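You operate a simulated robot arm through the tools that you are given. There is no shell and no other tool.

The job below is to be done with a simulated two-armed robot. You get a single attempt, and the scene is never put back.

JOB
Pick up the blue tin from the top of the frame bench with one hand, pass it to the other hand and put it on the third store rack shelf from the top. Put the blue wheel on top of the grey butyl block on the top of the frame bench. Put the clear bottle on the shelf of the white rack. Fetch the black wheel from the wooden packing table and set it on the shelf under the wooden packing table. Take the green wiping block and put it on the deck before the large panes. Open the white-striped drawer. Any order will do. Set down upright: blue tin, clear bottle.
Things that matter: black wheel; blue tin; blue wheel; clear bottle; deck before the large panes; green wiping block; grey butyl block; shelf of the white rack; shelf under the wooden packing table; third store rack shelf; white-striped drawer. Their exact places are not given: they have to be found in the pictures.

The check looks at the end state, three seconds after you hand in, the way a careful person would. Anything else that was tipped, shoved, dropped, spilled or broken makes it a failure.

ROBOT AND FRAMES
Two 7-joint arms with two-finger grippers on one trunk, on a base that drives. Base frame: it is fixed to the floor where the robot stands at the start and does not move with it; the origin is under the middle of the robot, x ahead of it, y to its left, z up. Lengths are in mm, angles in rad, forces in N, time in s.
The left shoulder is at the start at [40, 170, 1173], the right one opposite. With the tool pointing down near the work surface each hand reaches from about 220 to 680 mm from the robot's upright axis, wherever it stands, measured 20 degrees to its own side. Places, roughly: black wheel (5x5x2 cm) [-1700, -3700, 800]; blue tin [-1250, 3500, 1000]; blue wheel (6x5x2 cm) [-900, 1500, 900]; clear bottle [-2000, -3000, 1000]; deck before the large panes [2100, -3200, 300]; green wiping block (7x5x4 cm) [-1800, -3900, 800]; grey butyl block [-1250, 1250, 1000]; shelf of the white rack [200, -2200, 1000]; shelf under the wooden packing table [-1600, -3600, 200]; third store rack shelf [-1100, 5100, 1000]; white-striped drawer [5100, -1700, 400]. Payload 2.69 kg a hand.
The TCP of each hand is the grasp point between the finger pads, 20 mm short of the fingertips. In the tool frame z runs along the fingers and y along their closing line. Largest opening 100 mm; the body of the gripper starts 63 mm behind the TCP.
Orientation is told as [roll, pitch, yaw] about the base's x, y, z axes, in that order, counted from this pose: with the fingers straight down and closing along the base's y, the tool's x points along the base's -x, its y along +y and its z along -z.

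CONTROLS
- The arms move only by the tool nudge_tool. It takes "left_rows", "right_rows" or both (then of equal length, played together; a hand with none holds still); each is a list of rows, each an object of numbers (a shift or turn left out is 0, a gripper value left out holds the last): "tx", "ty", "tz": the shift along the base's x, y, z in mm; "ax", "ay", "az": the turn, a rotation vector about the base's x, y, z in degrees; "grip": the closure, from 0 (fully open) to 1 (shut). In form: [{"tx": .., "ty": .., "tz": .., "ax": .., "ay": .., "az": .., "grip": ..}, ...]. A call has 1 to 20 rows; each row is the pose to reach, as a shift and turn from the pose commanded when the call began. A row lasts 0.2 s, in which the tool goes at most 50 mm and 0.15 rad; a call with a longer step from one row to the next is refused whole, and so is a gripper value outside its range. Where a pose cannot be reached the arm comes as near as it can. A force on the tool above 40 N (or 10 N above the force at the start of the call, whichever is more), or a blocked arm, ends the call early, and 0.2 s more pass. The fingers move at their own pace (about 108 mm/s each) and stop on an object; they squeeze with about 42 N. The grip force told is the motor's: it shows also when the fingers shut on nothing. Time passes only in rows, and 0.2 s behind the last, so rows that repeat a pose let the fingers close. The reply holds the time, the measured pose of the TCP, the force on the tool along the base axes, the opening and the grip force, in the units named above and with some noise, with the torque about the TCP (base axes, N m) and any sound that the robot's microphone picked up.
- Cameras (640 x 400 px; columns grow to the right, rows downward): "scene" is now at [174.6, -9.9, 1122.1]; the picture's right is [0.04, -1.00, -0.00], its down [-0.00, 0.00, -1.00] and it looks along [1.00, 0.04, -0.00] (base axes); focal length 214 px, centre (320, 200). "left" rides on the left gripper at [70, 19, -99] in its tool frame; the picture's right is [-0.26, 0.97, 0.00], its down [-0.75, -0.20, -0.63] and it looks along [-0.61, -0.16, 0.78] (tool axes); focal length 230 px, centre (320, 200). "right" rides on the right gripper at [70, -19, -99] in its tool frame; the picture's right is [0.26, 0.97, 0.00], its down [-0.75, 0.20, -0.63] and it looks along [-0.61, 0.16, 0.78] (tool axes); focal length 230 px, centre (320, 200).
- camera(camera): a new picture of that camera. The clock stands still meanwhile.
- lift_body(by): slides the trunk up (or, below 0, down) by that many mm; the arms and the scene camera ride with it, the base frame stays. It gives what a move gives, with no picture.
- base_move(legs): drives the robot by 1 to 6 legs, each [ahead, turn to the left] in mm and rad, along the robot's own axes; the way and the turn of a leg run together, so that a leg with both is an arc; at most 1500 mm and 3.142 rad a leg. The arms and the cameras ride along, it lands a little off, and it stops where it bumps. It gives what a move gives.
- pan_tilt(pan, tilt): turns the head with the scene camera to pan (to the left, within 1.047 rad either way) and tilt (down, from -0.506 to 1.204), counted from straight ahead of the robot. It gives what a move gives.
- probe_pixels(camera, pixels): for up to 12 pixels [column, row] of the newest picture of that camera ("zoom" is the newest enlarged one), the place [x, y, z] in the base frame of the surface seen there, good to about 2 mm, but the place of the scene camera against the robot may be out by one fixed shift of up to 18 mm in any direction. The clock stands still meanwhile.
- close_up(camera, box): a new picture of the part [left, top, right, bottom] of that camera's present view, enlarged. The clock stands still meanwhile.
- finish_job(): hands the job in; it is judged then, once.

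Leave the grippers open and the arms clear of the work at the hand-in unless told otherwise.

The tools are called after "Emit:" as name(argument=value, ...) on one line, values as JSON. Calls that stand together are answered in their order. nudge_tool: Moves the arms, as the interface text tells. Its arguments: {"type":"object","properties":{"left_rows":{"type":"array","items":{"type":"object","properties":{"tx":{"type":"number"},"ty":{"type":"number"},"tz":{"type":"number"},"ax":{"type":"number"},"ay":{"type":"number"},"az":{"type":"number"},"grip":{"type":"number"}}}},"right_rows":{"type":"array","items":{"type":"object","properties":{"tx":{"type":"number"},"ty":{"type":"number"},"tz":{"type":"number"},"ax":{"type":"number"},"ay":{"type":"number"},"az":{"type":"number"},"grip":{"type":"number"}}}}},"required":[]} The other tools are called the same way: lift_body (by) slides the trunk up or down; base_move (legs) drives the base; pan_tilt (pan, tilt) turns the head that bears the scene camera; camera (camera) takes a picture; probe_pixels (camera, pixels) gives the place of the surface under pixels of a picture; close_up (camera, box) takes an enlarged picture of a part of a camera's view; finish_job () hands the job in.

At the start:

```text
t: 0.0
left_eef_pos: [504.3, 248.7, 1125.9]
left_tcp_rot: [0.001, 0.002, -0.001]
left_contact_force: [0.2, -0.3, -0.3]
left_moment: [0.01, -0.01, -0.03]
left_opening: 99.9
left_grip_force: 0.0
right_eef_pos: [330.3, -155.7, 1166.5]
right_tcp_rot: [-0.001, 0.02, 0.0]
right_contact_force: [-0.3, -0.1, -0.2]
right_moment: [-0.04, 0.0, -0.01]
right_opening: 100.0
right_grip_force: 0.0
trunk travel left (down, up): [-400.0, 290.0]
robot x, y, heading: [1.1, 2.8, -0.003]
head pan, tilt: [0.044, -0.014]
```

scene: 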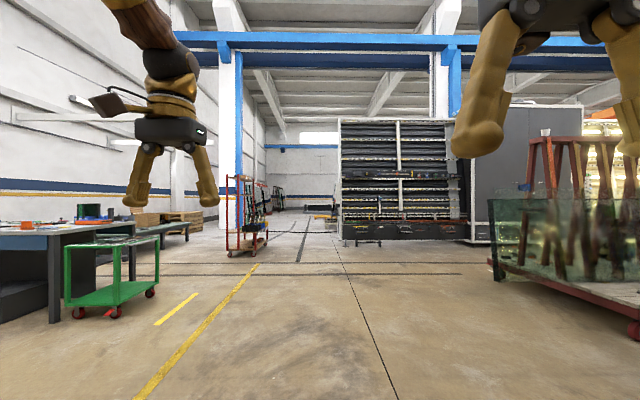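
right: 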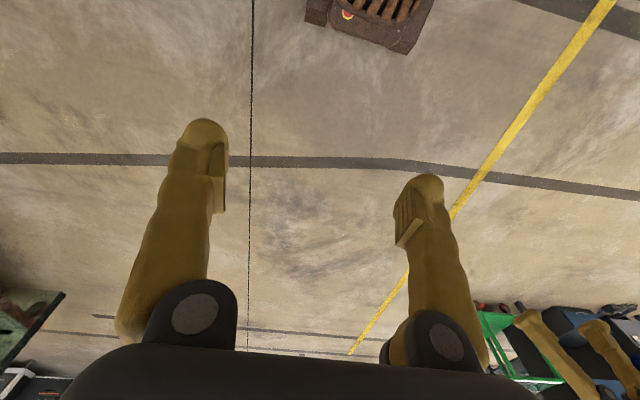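
left: 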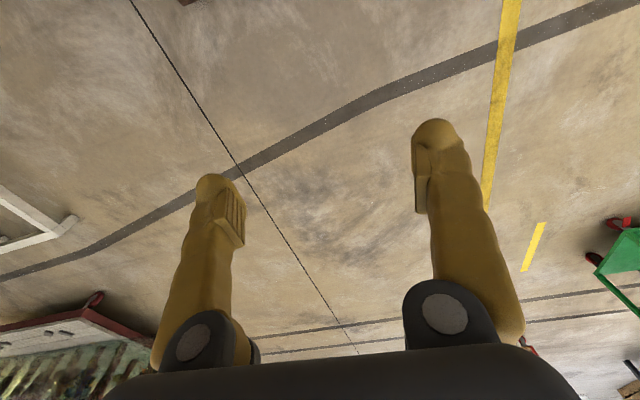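

I see a large workshop hall ahead: a green cart, tables at left, a rack and drawers ahead, and a deck with panes at right. First I look around by panning the head to the left.

Emit:
pan_tilt(pan=1.0, tilt=0.2)

Emit:
camera(camera="scene")

Emit:
pan_tilt(pan=-1.0, tilt=0.2)

Emit:
camera(camera="scene")

```text
t: 1.2
left_eef_pos: [486.0, 249.1, 1133.1]
left_tcp_rot: [0.001, -0.014, 0.0]
left_contact_force: [-0.9, 0.0, 0.7]
left_moment: [-0.01, -0.01, 0.0]
left_opening: 100.1
left_grip_force: 0.0
right_eef_pos: [311.9, -155.8, 1154.8]
right_tcp_rot: [-0.002, 0.065, 0.0]
right_contact_force: [0.2, 0.2, -0.2]
right_moment: [-0.02, 0.02, -0.04]
right_opening: 100.0
right_grip_force: 0.1
trunk travel left (down, up): [-400.0, 290.0]
robot x, y, heading: [4.5, -1.1, -0.002]
head pan, tilt: [1.0, 0.201]
```

```text
taken
```

scene: 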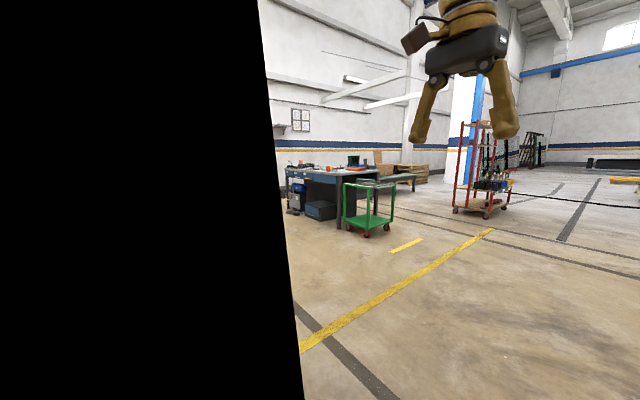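

```text
t: 3.2
left_eef_pos: [486.8, 248.9, 1133.5]
left_tcp_rot: [0.001, -0.014, 0.001]
left_contact_force: [0.9, 1.0, 1.3]
left_moment: [0.03, 0.01, -0.02]
left_opening: 100.1
left_grip_force: 0.0
right_eef_pos: [312.1, -155.8, 1154.0]
right_tcp_rot: [-0.002, 0.063, 0.002]
right_contact_force: [0.3, 0.0, 0.1]
right_moment: [0.04, 0.0, 0.0]
right_opening: 100.0
right_grip_force: 0.1
trunk travel left (down, up): [-400.0, 290.0]
robot x, y, heading: [-3.1, -0.1, 0.001]
head pan, tilt: [-1.0, 0.201]
```

```text
taken
```

scene: 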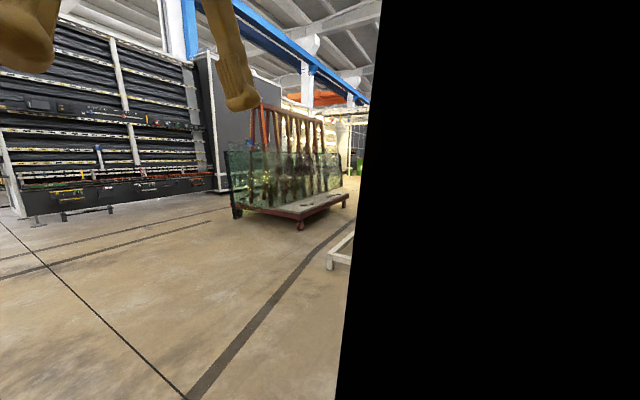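

The head sees only about 65° each side (the rest is black). I turn the base in place by 90° left to view that side.

Emit:
base_move(legs=[[0, 1.5708]])

Emit:
pan_tilt(pan=0.0, tilt=0.2)

Emit:
camera(camera="scene")

Emit:
pan_tilt(pan=0.8, tilt=0.2)

Emit:
camera(camera="scene")

```text
t: 7.5
left_eef_pos: [-245.2, 488.5, 1132.2]
left_tcp_rot: [0.0, -0.014, 1.566]
left_contact_force: [-0.3, -0.5, 0.2]
left_moment: [-0.02, -0.01, -0.01]
left_opening: 100.0
left_grip_force: 0.3
right_eef_pos: [155.9, 310.4, 1168.5]
right_tcp_rot: [-0.003, 0.019, 1.566]
right_contact_force: [0.2, 1.1, 0.7]
right_moment: [0.0, -0.01, 0.04]
right_opening: 100.0
right_grip_force: 0.1
trunk travel left (down, up): [-400.0, 290.0]
robot x, y, heading: [8.8, -0.5, 1.565]
head pan, tilt: [-1.0, 0.201]
```

```text
t: 8.8
left_eef_pos: [-246.1, 471.2, 1141.2]
left_tcp_rot: [0.002, -0.03, 1.567]
left_contact_force: [-0.7, -0.4, -0.8]
left_moment: [-0.02, 0.01, -0.01]
left_opening: 99.9
left_grip_force: 0.0
right_eef_pos: [157.2, 294.7, 1156.6]
right_tcp_rot: [-0.002, 0.063, 1.566]
right_contact_force: [-0.1, 0.3, 0.9]
right_moment: [0.0, -0.02, 0.01]
right_opening: 100.2
right_grip_force: 0.0
trunk travel left (down, up): [-400.0, 290.0]
robot x, y, heading: [8.7, -0.5, 1.565]
head pan, tilt: [0.0, 0.201]
```

```text
taken
```

scene: 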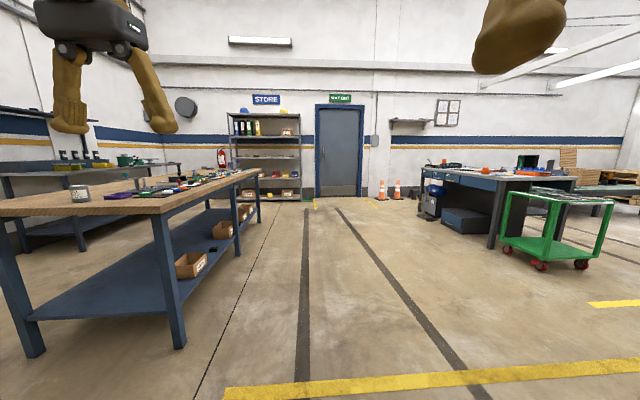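

```text
t: 9.9
left_eef_pos: [-245.9, 471.3, 1141.0]
left_tcp_rot: [0.0, -0.03, 1.565]
left_contact_force: [0.4, 0.2, -0.4]
left_moment: [-0.02, 0.03, 0.0]
left_opening: 100.1
left_grip_force: 0.0
right_eef_pos: [156.9, 292.8, 1156.1]
right_tcp_rot: [-0.001, 0.061, 1.565]
right_contact_force: [0.6, -0.1, 0.4]
right_moment: [-0.02, -0.02, -0.02]
right_opening: 100.1
right_grip_force: 0.1
trunk travel left (down, up): [-400.0, 290.0]
robot x, y, heading: [8.2, -0.7, 1.564]
head pan, tilt: [0.799, 0.201]
```

```text
taken
```

scene: 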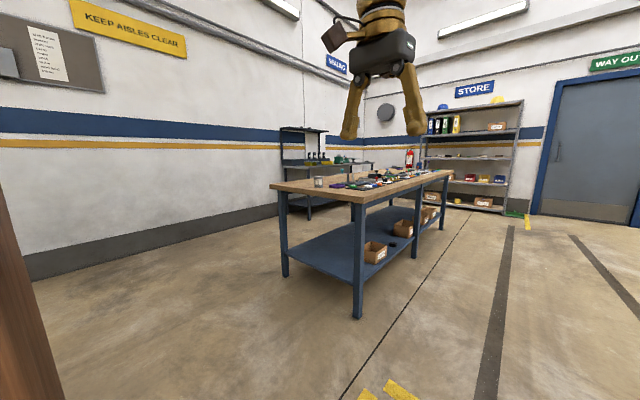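

The frame bench (wood top, blue frame) is to the left, the store rack is behind it. I take enlarged views of the bench top and the rack.

Emit:
close_up(camera="scene", box=[260, 150, 460, 275])

Emit:
close_up(camera="scene", box=[400, 80, 560, 220])

Emit:
probe_pixels(camera="scene", pixels=[[318, 182], [360, 196], [272, 186], [450, 172], [495, 128], [495, 155], [480, 182], [480, 205], [430, 172], [358, 310], [285, 270]])

```text
3.20 times, centred on (360, 212) of scene
```

zoom: 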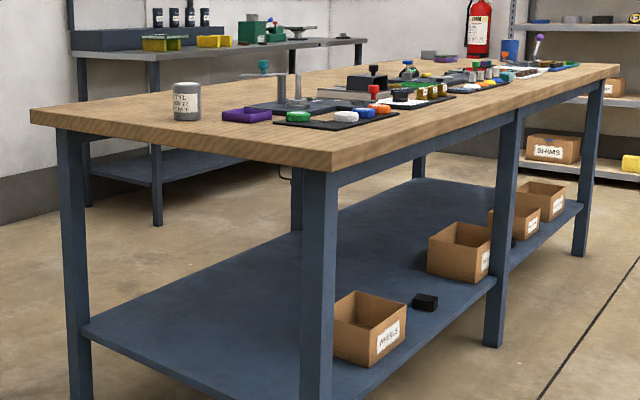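

```text
2.86 times, centred on (480, 150) of scene
```

zoom: 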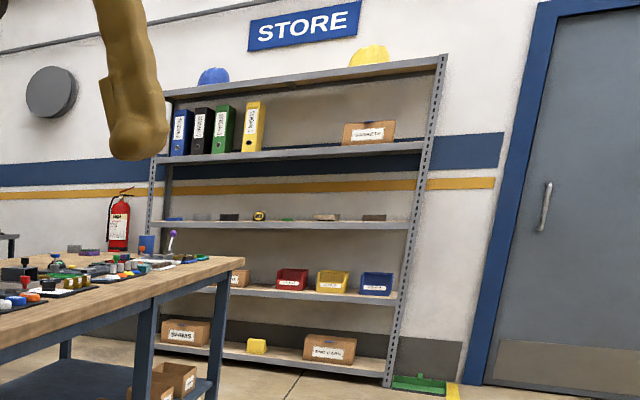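

```text
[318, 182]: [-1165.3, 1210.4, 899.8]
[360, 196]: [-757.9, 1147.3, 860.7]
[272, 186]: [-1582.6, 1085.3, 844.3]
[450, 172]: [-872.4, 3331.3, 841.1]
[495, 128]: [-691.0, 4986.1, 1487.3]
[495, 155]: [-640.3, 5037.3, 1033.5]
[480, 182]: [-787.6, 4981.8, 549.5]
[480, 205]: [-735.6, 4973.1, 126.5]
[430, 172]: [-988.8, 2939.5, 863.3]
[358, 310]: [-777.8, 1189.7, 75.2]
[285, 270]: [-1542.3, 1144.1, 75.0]
```

Bench top is at z≈860, x −1580…−760; the rack shelves are at z≈1950, 1487, 1033, 550, 126. I keep surveying: turn another 90° left to look at −x, then on to −y.

Emit:
base_move(legs=[[0, 1.5708]])

Emit:
pan_tilt(pan=0.0, tilt=0.2)

Emit:
camera(camera="scene")

Emit:
pan_tilt(pan=0.9, tilt=0.2)

Emit:
camera(camera="scene")

```text
t: 14.2
left_eef_pos: [-463.0, -253.3, 1140.8]
left_tcp_rot: [-0.001, -0.029, 3.136]
left_contact_force: [0.0, 0.3, -0.5]
left_moment: [0.0, 0.0, -0.02]
left_opening: 100.2
left_grip_force: 0.0
right_eef_pos: [-286.0, 148.5, 1167.8]
right_tcp_rot: [-0.003, 0.019, 3.136]
right_contact_force: [-0.4, 0.5, -0.9]
right_moment: [-0.03, 0.07, -0.02]
right_opening: 99.8
right_grip_force: 0.1
trunk travel left (down, up): [-400.0, 290.0]
robot x, y, heading: [7.6, 12.7, 3.141]
head pan, tilt: [0.799, 0.201]
```

```text
t: 15.3
left_eef_pos: [-444.7, -252.7, 1147.7]
left_tcp_rot: [-0.001, -0.046, 3.136]
left_contact_force: [0.0, 0.0, 0.5]
left_moment: [-0.02, -0.01, 0.0]
left_opening: 100.3
left_grip_force: 0.1
right_eef_pos: [-265.9, 149.0, 1159.3]
right_tcp_rot: [-0.004, 0.057, 3.137]
right_contact_force: [0.7, 0.4, -0.1]
right_moment: [-0.03, 0.05, 0.03]
right_opening: 100.0
right_grip_force: 0.1
trunk travel left (down, up): [-400.0, 290.0]
robot x, y, heading: [7.5, 7.1, 3.131]
head pan, tilt: [0.0, 0.201]
```

```text
taken
```

scene: 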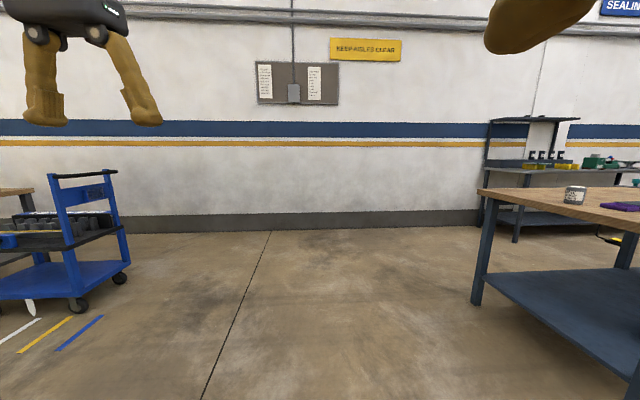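

```text
t: 16.5
left_eef_pos: [-446.3, -255.0, 1148.2]
left_tcp_rot: [-0.002, -0.047, 3.137]
left_contact_force: [0.1, 0.4, 0.0]
left_moment: [-0.01, -0.01, 0.04]
left_opening: 99.9
left_grip_force: 0.1
right_eef_pos: [-266.5, 149.9, 1160.0]
right_tcp_rot: [-0.004, 0.058, 3.134]
right_contact_force: [-0.3, 0.4, 0.6]
right_moment: [0.0, -0.01, -0.01]
right_opening: 100.2
right_grip_force: 0.0
trunk travel left (down, up): [-400.0, 290.0]
robot x, y, heading: [7.0, 8.8, 3.135]
head pan, tilt: [0.901, 0.201]
```

```text
taken
```

scene: 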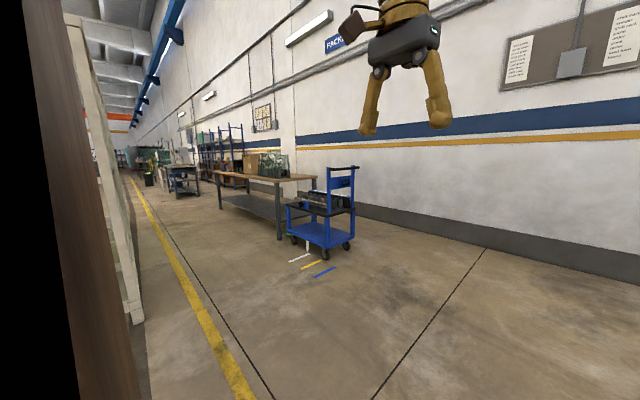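

A blue cart and the wooden packing table are at (−x, −y); a white rack stands at left. I turn further left to see them.

Emit:
base_move(legs=[[0, 0.9]])

Emit:
pan_tilt(pan=0.0, tilt=0.15)

Emit:
camera(camera="scene")

Emit:
pan_tilt(pan=0.8, tilt=0.15)

Emit:
camera(camera="scene")

```text
t: 19.3
left_eef_pos: [-69.0, -509.0, 1147.0]
left_tcp_rot: [-0.002, -0.046, -2.25]
left_contact_force: [0.2, 0.7, 0.1]
left_moment: [-0.04, 0.04, 0.01]
left_opening: 99.9
left_grip_force: 0.1
right_eef_pos: [-274.3, -118.0, 1168.3]
right_tcp_rot: [-0.004, 0.012, -2.247]
right_contact_force: [0.1, 0.6, -0.1]
right_moment: [0.0, 0.04, 0.02]
right_opening: 99.8
right_grip_force: 0.2
trunk travel left (down, up): [-400.0, 290.0]
robot x, y, heading: [2.2, 12.7, -2.25]
head pan, tilt: [0.901, 0.201]
```

```text
t: 20.5
left_eef_pos: [-58.1, -495.4, 1156.5]
left_tcp_rot: [0.0, -0.063, -2.249]
left_contact_force: [0.3, 0.6, -0.6]
left_moment: [0.05, -0.01, 0.02]
left_opening: 100.1
left_grip_force: 0.3
right_eef_pos: [-262.5, -104.6, 1160.4]
right_tcp_rot: [-0.005, 0.052, -2.248]
right_contact_force: [1.0, 0.3, 0.3]
right_moment: [0.0, 0.0, 0.0]
right_opening: 100.0
right_grip_force: 0.1
trunk travel left (down, up): [-400.0, 290.0]
robot x, y, heading: [4.4, 9.4, -2.25]
head pan, tilt: [0.0, 0.15]
```

```text
taken
```

scene: 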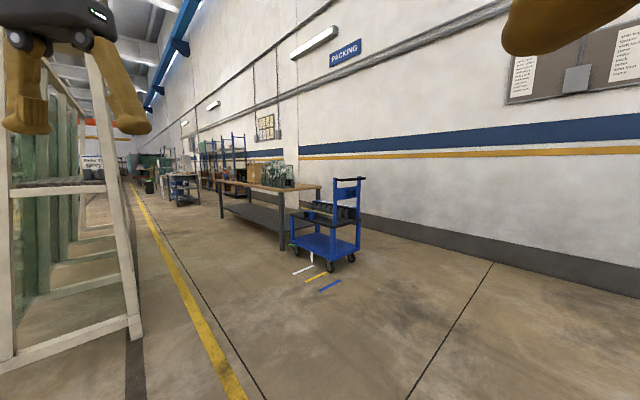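

```text
t: 21.6
left_eef_pos: [-58.1, -495.9, 1155.2]
left_tcp_rot: [-0.003, -0.063, -2.251]
left_contact_force: [0.0, 0.1, -0.8]
left_moment: [-0.01, -0.01, -0.03]
left_opening: 100.2
left_grip_force: 0.0
right_eef_pos: [-263.8, -104.4, 1161.4]
right_tcp_rot: [-0.006, 0.05, -2.249]
right_contact_force: [0.3, 0.4, 0.0]
right_moment: [0.0, -0.01, 0.02]
right_opening: 100.1
right_grip_force: 0.1
trunk travel left (down, up): [-400.0, 290.0]
robot x, y, heading: [4.2, 11.2, -2.252]
head pan, tilt: [0.799, 0.15]
```

```text
taken
```

scene: 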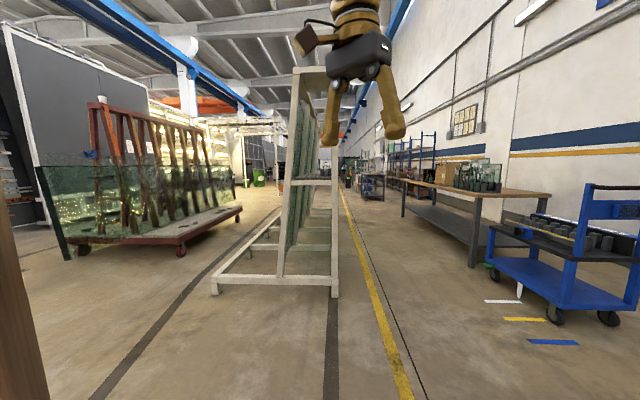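

I see the white A-frame rack with a small shelf at (312,183), the red cart with large panes and a pale deck at left, and the blue cart and wooden packing table at right. I enlarge each and probe.

Emit:
close_up(camera="scene", box=[390, 130, 640, 290])

Emit:
close_up(camera="scene", box=[200, 140, 360, 310])

Emit:
close_up(camera="scene", box=[20, 90, 260, 270])

Emit:
probe_pixels(camera="scene", pixels=[[312, 183], [295, 183], [330, 183], [283, 278], [335, 292], [215, 288], [470, 187], [520, 193], [470, 262], [560, 240], [560, 290], [480, 180]])

```text
2.50 times, centred on (515, 210) of scene
```

zoom: 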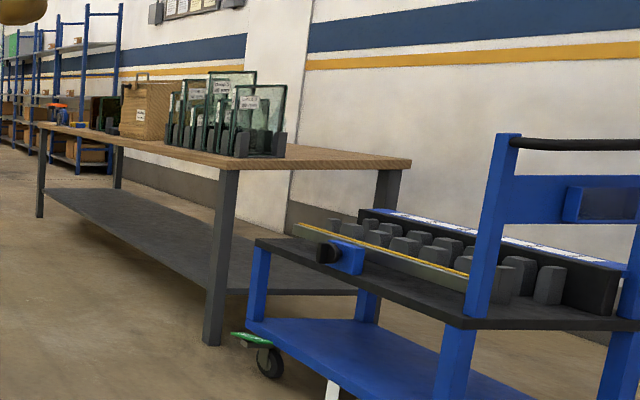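

```text
2.35 times, centred on (280, 225) of scene
```

zoom: 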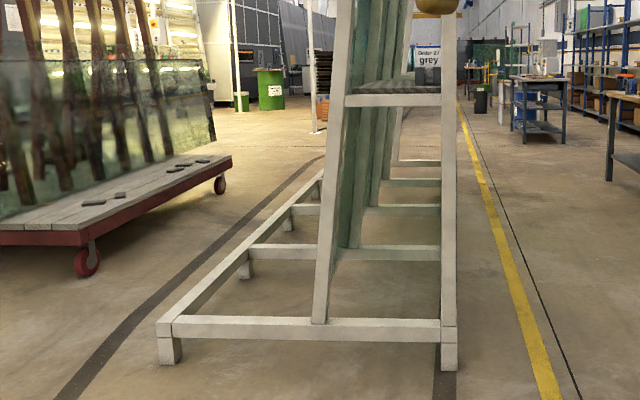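

```text
2.22 times, centred on (140, 180) of scene
```

zoom: 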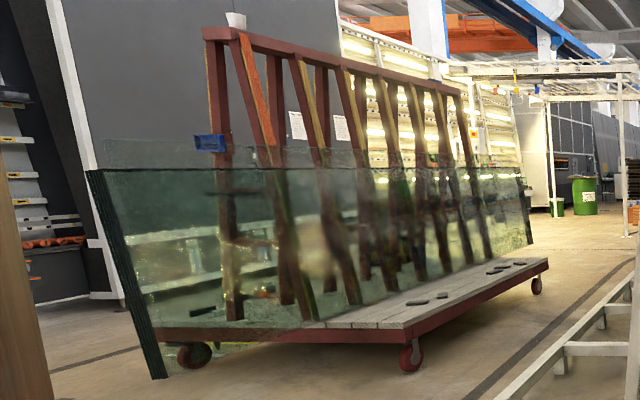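

```text
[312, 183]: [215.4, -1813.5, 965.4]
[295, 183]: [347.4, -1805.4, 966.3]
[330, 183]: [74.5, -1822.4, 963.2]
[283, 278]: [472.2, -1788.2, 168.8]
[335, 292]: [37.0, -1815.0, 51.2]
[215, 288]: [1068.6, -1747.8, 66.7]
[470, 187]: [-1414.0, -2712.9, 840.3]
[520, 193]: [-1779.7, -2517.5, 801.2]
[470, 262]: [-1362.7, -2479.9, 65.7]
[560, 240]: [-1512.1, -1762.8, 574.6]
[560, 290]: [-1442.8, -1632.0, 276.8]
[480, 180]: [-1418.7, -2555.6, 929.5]
```

The rack's near end is at y≈−1810, shelf z≈965–1000; the packing table's near edge is about x≈−1380. I drive down the aisle to about (−700, −1500), then on to (−700, −3000).

Emit:
base_move(legs=[[0, 0.244], [1400, 0], [267, 0], [0, 0.43], [700, 0]])

Emit:
pan_tilt(pan=-0.7, tilt=0.2)

Emit:
camera(camera="scene")

Emit:
pan_tilt(pan=0.8, tilt=0.1)

Emit:
camera(camera="scene")

```text
t: 35.7
left_eef_pos: [-426.0, -2635.0, 1154.9]
left_tcp_rot: [-0.002, -0.063, -1.577]
left_contact_force: [0.2, 0.5, 0.5]
left_moment: [0.0, -0.04, -0.04]
left_opening: 100.2
left_grip_force: 0.1
right_eef_pos: [-829.5, -2456.0, 1170.6]
right_tcp_rot: [-0.003, 0.006, -1.573]
right_contact_force: [-0.5, 0.4, -1.6]
right_moment: [0.0, -0.05, 0.01]
right_opening: 99.8
right_grip_force: 0.0
trunk travel left (down, up): [-400.0, 290.0]
robot x, y, heading: [-693.5, -2200.2, -1.571]
head pan, tilt: [0.799, 0.15]
```

```text
t: 37.3
left_eef_pos: [-425.5, -2616.9, 1161.4]
left_tcp_rot: [-0.001, -0.081, -1.576]
left_contact_force: [-0.2, 1.2, 0.8]
left_moment: [-0.01, 0.0, 0.0]
left_opening: 100.3
left_grip_force: 0.0
right_eef_pos: [-830.0, -2439.0, 1164.8]
right_tcp_rot: [-0.006, 0.041, -1.574]
right_contact_force: [0.5, -0.5, -0.2]
right_moment: [0.0, -0.02, 0.01]
right_opening: 100.0
right_grip_force: 0.0
trunk travel left (down, up): [-400.0, 290.0]
robot x, y, heading: [-693.3, -2201.2, -1.571]
head pan, tilt: [-0.7, 0.201]
```

```text
taken
```

scene: 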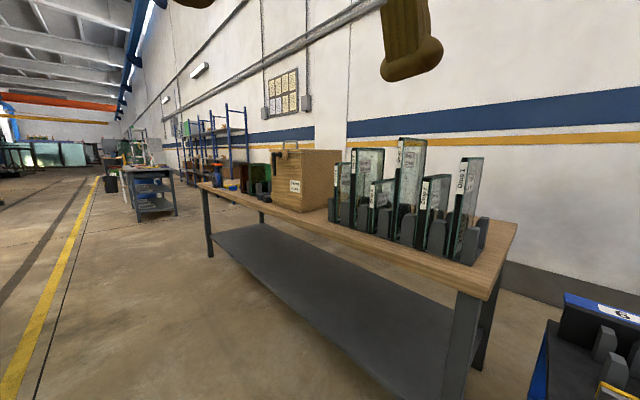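

```text
t: 38.9
left_eef_pos: [-426.1, -2615.7, 1161.7]
left_tcp_rot: [-0.002, -0.078, -1.576]
left_contact_force: [-0.4, -0.6, -0.1]
left_moment: [0.04, -0.02, -0.01]
left_opening: 100.1
left_grip_force: 0.1
right_eef_pos: [-829.7, -2439.1, 1164.3]
right_tcp_rot: [-0.006, 0.04, -1.574]
right_contact_force: [-0.6, -0.3, -1.0]
right_moment: [0.0, 0.03, 0.0]
right_opening: 100.2
right_grip_force: 0.0
trunk travel left (down, up): [-400.0, 290.0]
robot x, y, heading: [-696.3, -2197.9, -1.575]
head pan, tilt: [0.799, 0.099]
```

```text
taken
```

scene: 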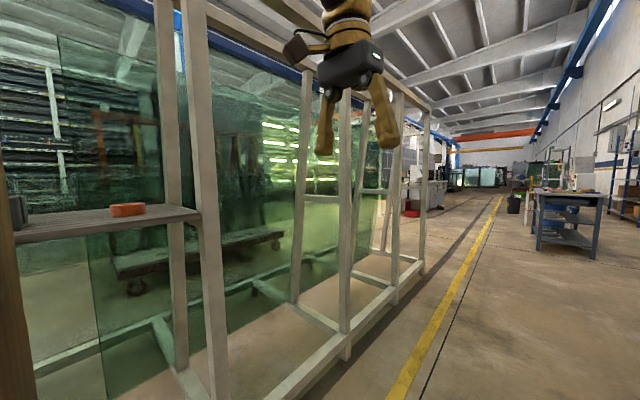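

The white rack's shelf (left, row ~220) carries an orange block at (127,210). The packing table on the right carries a glass stand, a wooden box and other items. I probe and enlarge both.

Emit:
close_up(camera="scene", box=[0, 150, 240, 300])

Emit:
probe_pixels(camera="scene", pixels=[[127, 210], [195, 215], [80, 218], [30, 228], [60, 215], [100, 212], [165, 207], [150, 222], [40, 235], [18, 215], [220, 300], [345, 300]])

Emit:
pan_tilt(pan=-0.5, tilt=0.15)

Emit:
close_up(camera="scene", box=[220, 130, 480, 290])

Emit:
close_up(camera="scene", box=[200, 140, 360, 240])

```text
2.67 times, centred on (120, 225) of scene
```

zoom: 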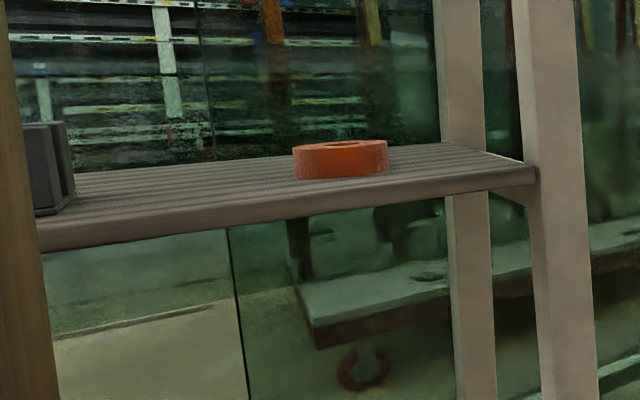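

```text
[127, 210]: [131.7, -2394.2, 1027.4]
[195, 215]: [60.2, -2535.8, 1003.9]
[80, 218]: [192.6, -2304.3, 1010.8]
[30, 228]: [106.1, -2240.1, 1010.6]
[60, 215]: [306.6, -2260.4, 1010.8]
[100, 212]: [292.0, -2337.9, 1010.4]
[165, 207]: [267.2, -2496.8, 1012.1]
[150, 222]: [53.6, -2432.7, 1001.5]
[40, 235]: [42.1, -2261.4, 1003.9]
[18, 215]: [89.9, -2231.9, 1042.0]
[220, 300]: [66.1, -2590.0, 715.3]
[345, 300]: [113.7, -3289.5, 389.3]
```

```text
t: 40.4
left_eef_pos: [-424.8, -2616.6, 1161.4]
left_tcp_rot: [-0.002, -0.078, -1.575]
left_contact_force: [-0.2, -0.9, -0.2]
left_moment: [0.01, 0.01, -0.01]
left_opening: 99.9
left_grip_force: 0.1
right_eef_pos: [-830.6, -2439.1, 1165.2]
right_tcp_rot: [-0.005, 0.041, -1.574]
right_contact_force: [-0.5, 0.5, 0.4]
right_moment: [0.0, -0.04, -0.01]
right_opening: 100.1
right_grip_force: 0.0
trunk travel left (down, up): [-400.0, 290.0]
robot x, y, heading: [-690.0, -2201.6, -1.576]
head pan, tilt: [-0.499, 0.15]
```

```text
2.46 times, centred on (350, 210) of scene
```

zoom: 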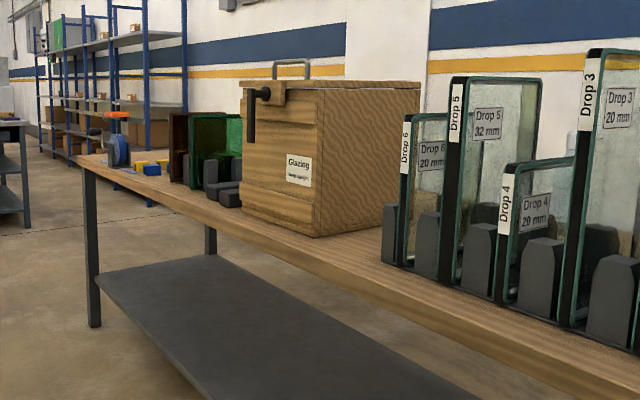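

```text
4.00 times, centred on (280, 190) of scene
```

zoom: 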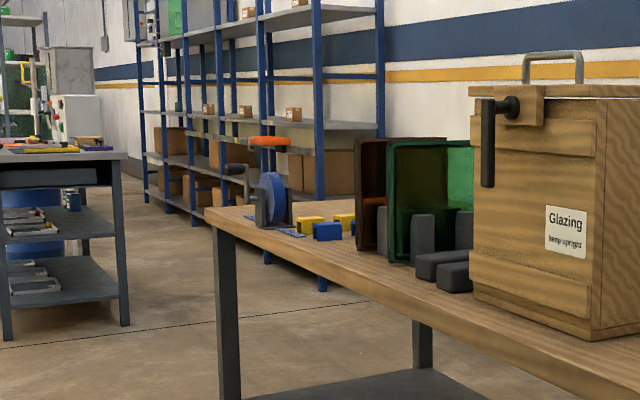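

The shelf is z≈1011, open towards −x, spanning x≈45…310, y≈−1810…−2530, with an orange tape roll at y≈−2395. I drive 1300 mm further and turn to face the packing table.

Emit:
base_move(legs=[[1300, 0], [0, -1.571]])

Emit:
pan_tilt(pan=0.0, tilt=0.25)

Emit:
camera(camera="scene")

```text
t: 50.8
left_eef_pos: [-1108.1, -3770.0, 1160.9]
left_tcp_rot: [-0.001, -0.078, -3.14]
left_contact_force: [0.0, 0.1, -0.1]
left_moment: [0.0, 0.0, 0.02]
left_opening: 99.8
left_grip_force: 0.0
right_eef_pos: [-931.4, -3364.8, 1172.6]
right_tcp_rot: [-0.006, 0.002, -3.138]
right_contact_force: [1.1, 0.2, 1.0]
right_moment: [-0.05, 0.01, 0.03]
right_opening: 100.0
right_grip_force: 0.0
trunk travel left (down, up): [-400.0, 290.0]
robot x, y, heading: [-693.6, -3509.7, -3.138]
head pan, tilt: [-0.499, 0.15]
```

```text
t: 51.7
left_eef_pos: [-1090.3, -3772.2, 1149.8]
left_tcp_rot: [-0.006, -0.047, 3.142]
left_contact_force: [-0.4, -1.0, 0.3]
left_moment: [0.07, 0.0, 0.02]
left_opening: 99.9
left_grip_force: 0.1
right_eef_pos: [-914.1, -3366.3, 1165.8]
right_tcp_rot: [-0.011, 0.033, -3.14]
right_contact_force: [-0.6, -0.7, -0.2]
right_moment: [0.06, -0.01, -0.01]
right_opening: 100.1
right_grip_force: 0.1
trunk travel left (down, up): [-400.0, 290.0]
robot x, y, heading: [-693.3, -3511.3, -3.139]
head pan, tilt: [0.0, 0.25]
```

```text
taken
```

scene: 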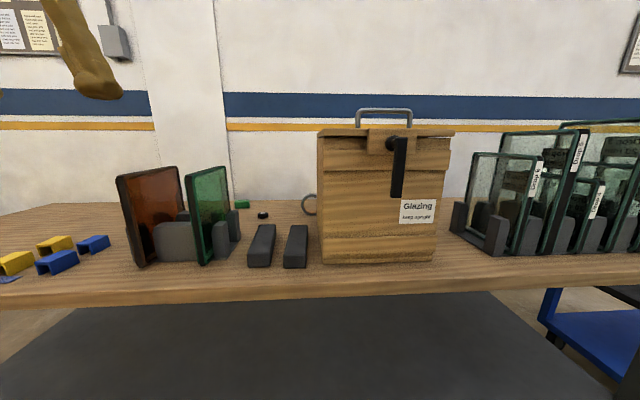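

I see a small black wheel at (263,215), a green block at (242,204), and panes and a wooden box. I enlarge that part and probe.

Emit:
close_up(camera="scene", box=[200, 160, 360, 260])

Emit:
probe_pixels(camera="scene", pixels=[[263, 215], [242, 204], [308, 205], [262, 245], [297, 247], [205, 262], [150, 262], [330, 260], [435, 258], [320, 290], [60, 300], [250, 225]])

Emit:
close_up(camera="scene", box=[430, 100, 640, 270])

```text
4.00 times, centred on (280, 210) of scene
```

zoom: 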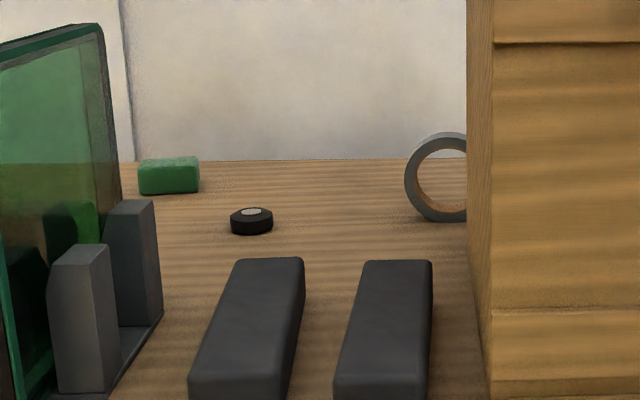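

```text
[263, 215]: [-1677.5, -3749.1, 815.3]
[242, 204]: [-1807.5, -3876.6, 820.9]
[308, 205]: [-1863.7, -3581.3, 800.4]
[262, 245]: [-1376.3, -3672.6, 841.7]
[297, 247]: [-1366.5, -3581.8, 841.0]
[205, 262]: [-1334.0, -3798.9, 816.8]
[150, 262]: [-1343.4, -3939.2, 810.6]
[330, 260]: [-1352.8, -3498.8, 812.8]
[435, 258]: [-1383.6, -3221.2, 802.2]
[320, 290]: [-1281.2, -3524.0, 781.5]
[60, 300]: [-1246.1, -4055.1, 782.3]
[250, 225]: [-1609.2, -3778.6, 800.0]
```

```text
2.35 times, centred on (535, 185) of scene
```

zoom: 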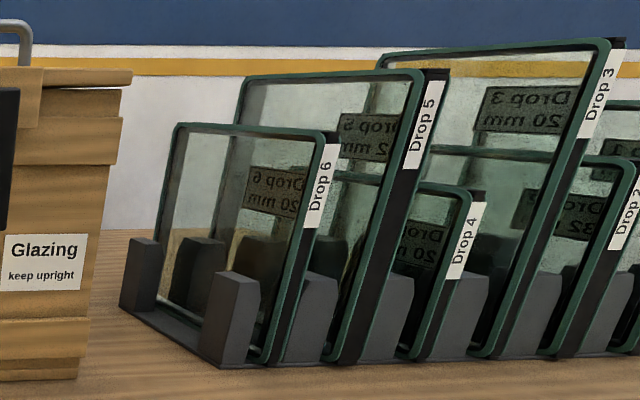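

Table top z=800, front edge x≈−1260…−1280; black wheel ≈(−1690,−3749), green block ≈(−1815,−3877). I need the table's extents and the bottle; I pan left and right.

Emit:
pan_tilt(pan=0.7, tilt=0.35)

Emit:
camera(camera="scene")

Emit:
pan_tilt(pan=-0.7, tilt=0.3)

Emit:
camera(camera="scene")

```text
t: 52.8
left_eef_pos: [-1090.3, -3769.0, 1150.6]
left_tcp_rot: [0.0, -0.047, -3.14]
left_contact_force: [-0.3, -0.3, 0.5]
left_moment: [0.0, -0.04, 0.0]
left_opening: 100.1
left_grip_force: 0.2
right_eef_pos: [-914.8, -3364.5, 1167.2]
right_tcp_rot: [-0.007, 0.031, -3.14]
right_contact_force: [-0.8, 0.8, 0.5]
right_moment: [0.01, 0.06, -0.02]
right_opening: 100.1
right_grip_force: 0.0
trunk travel left (down, up): [-400.0, 290.0]
robot x, y, heading: [-690.9, -3508.6, -3.137]
head pan, tilt: [0.7, 0.351]
```

```text
taken
```

scene: 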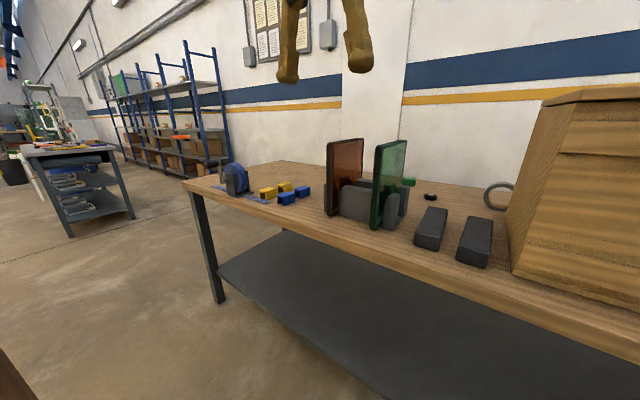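

```text
t: 54.3
left_eef_pos: [-1088.4, -3769.0, 1150.5]
left_tcp_rot: [-0.002, -0.048, -3.141]
left_contact_force: [0.0, 0.0, -0.6]
left_moment: [-0.01, -0.02, 0.0]
left_opening: 100.0
left_grip_force: 0.2
right_eef_pos: [-913.6, -3364.6, 1167.1]
right_tcp_rot: [-0.006, 0.032, -3.139]
right_contact_force: [-0.8, 0.2, -1.0]
right_moment: [-0.03, -0.02, 0.01]
right_opening: 99.9
right_grip_force: 0.1
trunk travel left (down, up): [-400.0, 290.0]
robot x, y, heading: [-691.7, -3507.7, -3.138]
head pan, tilt: [-0.7, 0.3]
```

```text
taken
```

scene: 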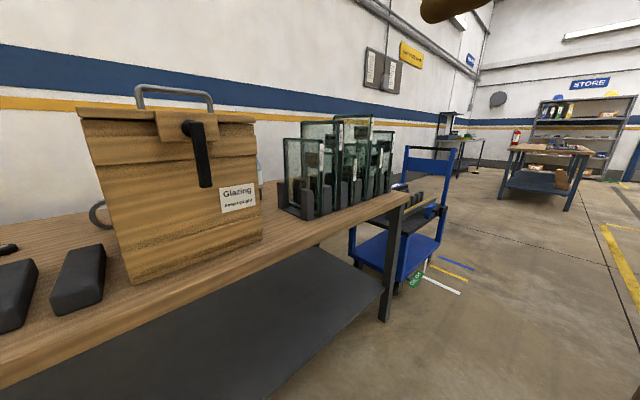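

At (260,183), a translucent object peeks out behind the wooden box – likely the clear bottle. I enlarge and probe it and the table edges.

Emit:
close_up(camera="scene", box=[200, 110, 420, 250])

Emit:
probe_pixels(camera="scene", pixels=[[258, 180], [262, 195], [260, 165], [264, 205], [275, 200], [408, 193], [412, 204], [262, 237], [130, 282], [285, 205], [325, 215], [390, 190]])

```text
2.86 times, centred on (310, 180) of scene
```

zoom: 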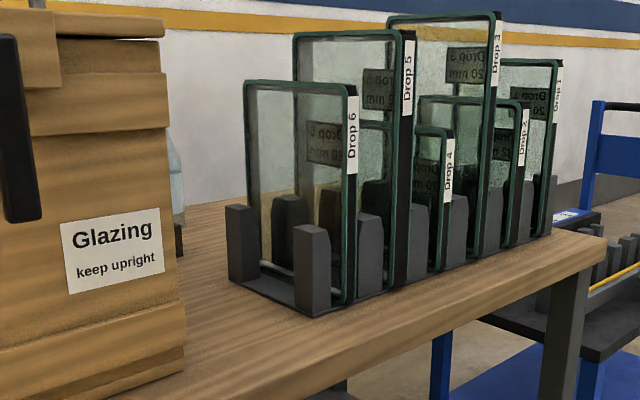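

```text
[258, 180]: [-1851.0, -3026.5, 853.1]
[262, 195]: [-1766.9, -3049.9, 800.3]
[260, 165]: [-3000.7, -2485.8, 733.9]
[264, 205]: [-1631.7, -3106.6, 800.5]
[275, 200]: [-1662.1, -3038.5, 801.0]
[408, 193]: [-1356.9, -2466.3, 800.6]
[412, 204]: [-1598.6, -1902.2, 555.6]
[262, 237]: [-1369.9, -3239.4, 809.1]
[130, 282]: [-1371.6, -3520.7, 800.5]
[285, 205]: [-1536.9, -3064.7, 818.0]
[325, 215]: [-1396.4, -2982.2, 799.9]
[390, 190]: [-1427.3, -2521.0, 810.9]
```

The bottle seems to stand around (−1870,−3040). To see over the objects I raise the trunk fully and look again.

Emit:
lift_body(by=285)

Emit:
pan_tilt(pan=-0.3, tilt=0.5)

Emit:
camera(camera="scene")

```text
t: 57.2
left_eef_pos: [-1089.9, -3768.8, 1431.7]
left_tcp_rot: [-0.002, -0.033, -3.141]
left_contact_force: [-0.1, -0.7, 0.3]
left_moment: [0.02, 0.0, 0.0]
left_opening: 100.1
left_grip_force: 0.0
right_eef_pos: [-914.9, -3364.4, 1450.1]
right_tcp_rot: [-0.008, 0.04, -3.14]
right_contact_force: [-0.5, -1.0, -0.2]
right_moment: [0.03, -0.01, -0.03]
right_opening: 99.9
right_grip_force: 0.0
trunk travel left (down, up): [-685.0, 5.0]
robot x, y, heading: [-694.7, -3505.7, -3.132]
head pan, tilt: [-0.7, 0.3]
```

```text
t: 58.1
left_eef_pos: [-1088.4, -3769.2, 1431.2]
left_tcp_rot: [-0.001, -0.033, -3.14]
left_contact_force: [0.5, -0.6, 0.6]
left_moment: [0.0, 0.02, 0.03]
left_opening: 99.9
left_grip_force: 0.1
right_eef_pos: [-914.2, -3365.9, 1450.1]
right_tcp_rot: [-0.009, 0.04, -3.141]
right_contact_force: [0.7, -1.1, 0.5]
right_moment: [0.02, 0.0, -0.01]
right_opening: 99.8
right_grip_force: 0.1
trunk travel left (down, up): [-685.0, 5.0]
robot x, y, heading: [-693.4, -3509.9, -3.137]
head pan, tilt: [-0.3, 0.499]
```

```text
taken
```

scene: 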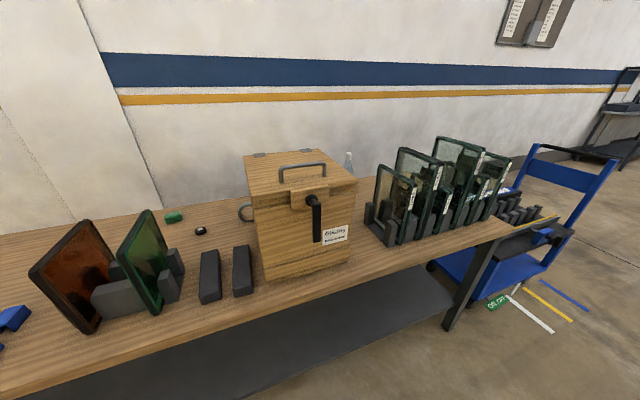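

From higher up I see the bottle's neck at (349,160) behind the wooden box. I enlarge and probe bottle, wheel, block and table back edge.

Emit:
close_up(camera="scene", box=[130, 130, 390, 290])

Emit:
probe_pixels(camera="scene", pixels=[[349, 157], [349, 168], [360, 185], [371, 182], [225, 204], [130, 218], [174, 217], [200, 230], [60, 224], [245, 213], [5, 375], [510, 228]])

```text
2.46 times, centred on (260, 210) of scene
```

zoom: 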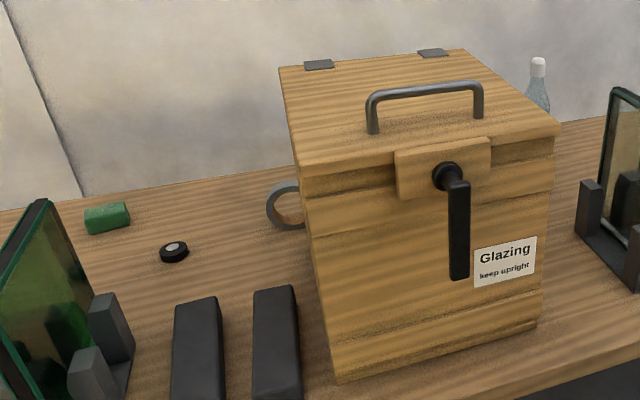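

```text
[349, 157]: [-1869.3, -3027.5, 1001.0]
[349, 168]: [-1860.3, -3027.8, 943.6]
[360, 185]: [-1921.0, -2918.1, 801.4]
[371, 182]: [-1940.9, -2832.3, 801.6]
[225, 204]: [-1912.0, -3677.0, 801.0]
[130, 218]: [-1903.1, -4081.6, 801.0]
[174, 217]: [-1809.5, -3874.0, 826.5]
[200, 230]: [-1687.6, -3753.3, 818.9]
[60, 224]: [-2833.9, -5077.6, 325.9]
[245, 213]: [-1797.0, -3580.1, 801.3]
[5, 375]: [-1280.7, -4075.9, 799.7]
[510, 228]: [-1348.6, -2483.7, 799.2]
```

Bottle top is at (−1869,−3028,1003), table back edge about x≈−1912…−1960, with the wall at about x≈−3000. To know my own base footprint I tilt the head right down and probe.

Emit:
pan_tilt(pan=0.0, tilt=1.2)

Emit:
camera(camera="scene")

```text
t: 59.1
left_eef_pos: [-1089.5, -3770.2, 1431.3]
left_tcp_rot: [-0.001, -0.033, -3.143]
left_contact_force: [-0.1, -0.1, 0.3]
left_moment: [-0.01, 0.0, 0.01]
left_opening: 100.1
left_grip_force: 0.0
right_eef_pos: [-914.1, -3364.3, 1449.5]
right_tcp_rot: [-0.009, 0.041, -3.139]
right_contact_force: [-0.2, 0.5, 0.6]
right_moment: [-0.02, 0.0, -0.01]
right_opening: 100.1
right_grip_force: 0.2
trunk travel left (down, up): [-685.0, 5.0]
robot x, y, heading: [-693.2, -3505.6, -3.14]
head pan, tilt: [0.0, 1.201]
```

```text
taken
```

scene: 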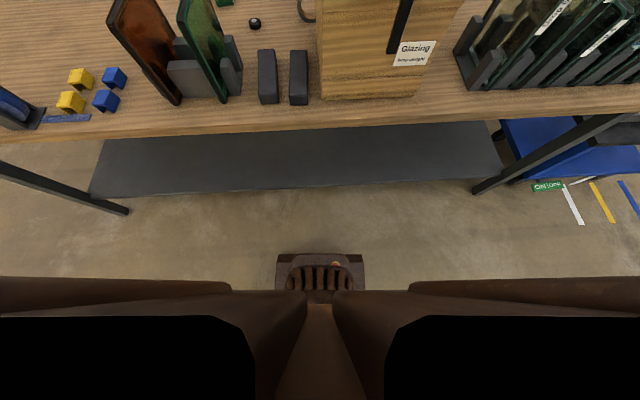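

I see my base's front part at (320,270) and the grey shelf under the table. I probe both.

Emit:
probe_pixels(camera="scene", pixels=[[320, 256], [278, 270], [362, 270], [320, 275], [300, 184], [100, 190], [490, 175], [300, 150], [130, 195], [476, 190], [485, 150], [310, 125]])

Emit:
close_up(camera="scene", box=[230, 220, 410, 330])

```text
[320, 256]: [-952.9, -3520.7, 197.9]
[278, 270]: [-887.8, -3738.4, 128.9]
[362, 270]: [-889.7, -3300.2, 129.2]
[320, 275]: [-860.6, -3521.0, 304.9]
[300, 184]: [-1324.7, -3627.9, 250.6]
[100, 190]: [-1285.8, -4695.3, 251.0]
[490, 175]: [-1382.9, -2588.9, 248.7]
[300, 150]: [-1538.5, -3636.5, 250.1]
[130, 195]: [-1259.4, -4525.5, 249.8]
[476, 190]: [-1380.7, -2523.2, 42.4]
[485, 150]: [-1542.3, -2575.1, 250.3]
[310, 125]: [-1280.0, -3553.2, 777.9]
```

```text
3.56 times, centred on (320, 275) of scene
```

zoom: 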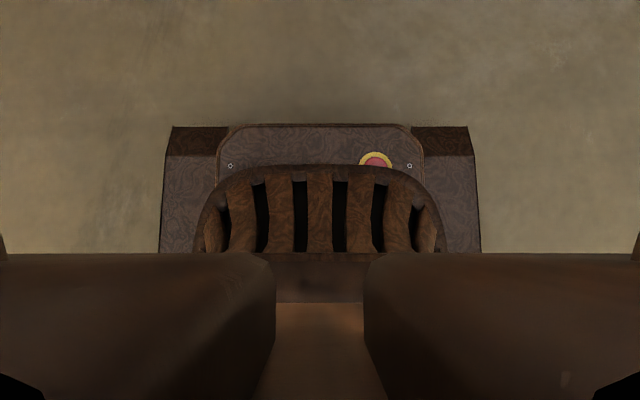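

My base reaches 260 mm ahead and ~220 mm to each side of its axis. The lower shelf's top is z=250. The table top's back strip is best reached from the wall side, so I look at the cart/wall gap at both ends.

Emit:
pan_tilt(pan=-0.75, tilt=0.35)

Emit:
camera(camera="scene")

Emit:
probe_pixels(camera="scene", pixels=[[402, 145], [350, 165], [385, 190], [330, 130], [300, 120], [440, 150], [420, 120], [355, 240], [400, 240], [300, 165], [450, 190], [250, 130]])

Emit:
pan_tilt(pan=0.75, tilt=0.35)

Emit:
camera(camera="scene")

```text
t: 60.3
left_eef_pos: [-1090.8, -3769.5, 1431.9]
left_tcp_rot: [-0.001, -0.033, -3.141]
left_contact_force: [0.4, 0.5, -0.2]
left_moment: [-0.02, -0.02, -0.01]
left_opening: 99.9
left_grip_force: 0.1
right_eef_pos: [-915.1, -3364.6, 1449.3]
right_tcp_rot: [-0.009, 0.042, -3.138]
right_contact_force: [-0.1, -0.1, -0.3]
right_moment: [0.03, 0.0, 0.0]
right_opening: 99.9
right_grip_force: 0.1
trunk travel left (down, up): [-685.0, 5.0]
robot x, y, heading: [-692.1, -3511.2, -3.137]
head pan, tilt: [-0.75, 0.351]
```

```text
taken
```

scene: 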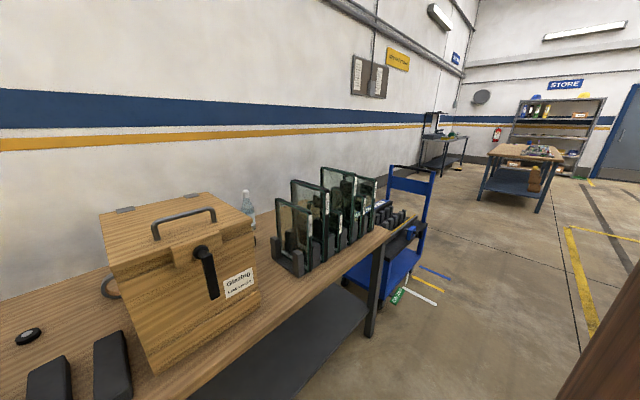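

```text
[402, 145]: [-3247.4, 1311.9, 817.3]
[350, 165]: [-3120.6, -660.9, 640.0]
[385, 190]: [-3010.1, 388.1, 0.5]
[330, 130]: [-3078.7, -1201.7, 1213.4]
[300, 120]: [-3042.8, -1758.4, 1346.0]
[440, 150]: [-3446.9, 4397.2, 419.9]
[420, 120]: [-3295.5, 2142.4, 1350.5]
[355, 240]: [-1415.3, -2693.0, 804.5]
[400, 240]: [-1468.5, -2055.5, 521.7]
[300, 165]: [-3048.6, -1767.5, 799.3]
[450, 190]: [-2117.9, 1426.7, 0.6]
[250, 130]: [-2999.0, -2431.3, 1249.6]
```

```text
t: 61.9
left_eef_pos: [-1088.3, -3770.7, 1431.7]
left_tcp_rot: [-0.003, -0.033, -3.142]
left_contact_force: [-0.4, 1.1, 0.0]
left_moment: [0.0, 0.02, 0.02]
left_opening: 99.9
left_grip_force: 0.0
right_eef_pos: [-913.6, -3364.1, 1449.8]
right_tcp_rot: [-0.008, 0.041, -3.14]
right_contact_force: [-0.1, -0.1, 2.2]
right_moment: [0.0, -0.01, 0.02]
right_opening: 99.9
right_grip_force: 0.0
trunk travel left (down, up): [-685.0, 5.0]
robot x, y, heading: [-691.9, -3508.6, -3.138]
head pan, tilt: [0.75, 0.351]
```

```text
taken
```

scene: 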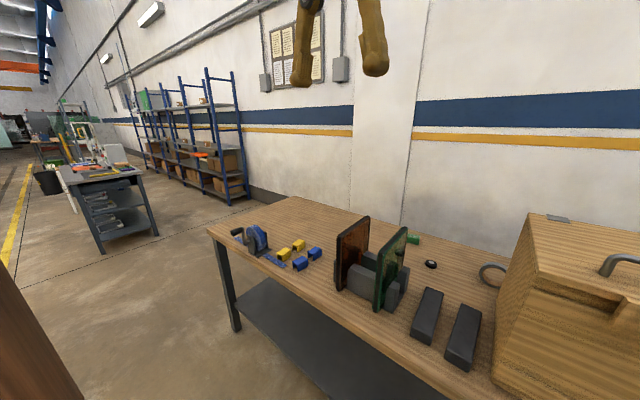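

The wall runs slightly skewed (x≈−2910 at y≈−3800), leaving about 1 m behind the table. I probe the far end: table corners, the shelving and the small cabinet on the left.

Emit:
probe_pixels(camera="scene", pixels=[[295, 197], [210, 231], [245, 195], [232, 205], [150, 235], [152, 180], [265, 185], [290, 185], [235, 325], [405, 225], [412, 241], [432, 264]])

Emit:
close_up(camera="scene", box=[60, 60, 340, 260])

```text
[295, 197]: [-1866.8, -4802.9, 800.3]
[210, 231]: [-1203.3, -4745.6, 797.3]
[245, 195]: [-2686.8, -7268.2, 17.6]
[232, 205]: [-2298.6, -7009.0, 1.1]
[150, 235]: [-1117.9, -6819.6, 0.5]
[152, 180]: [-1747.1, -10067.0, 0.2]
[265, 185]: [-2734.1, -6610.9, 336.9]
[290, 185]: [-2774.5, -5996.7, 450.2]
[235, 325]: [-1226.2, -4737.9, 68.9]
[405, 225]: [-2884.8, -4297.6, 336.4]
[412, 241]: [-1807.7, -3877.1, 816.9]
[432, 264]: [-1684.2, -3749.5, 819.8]
```

```text
2.00 times, centred on (200, 160) of scene
```

zoom: 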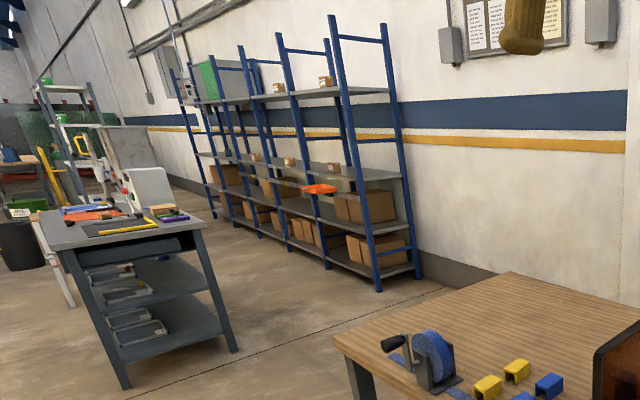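

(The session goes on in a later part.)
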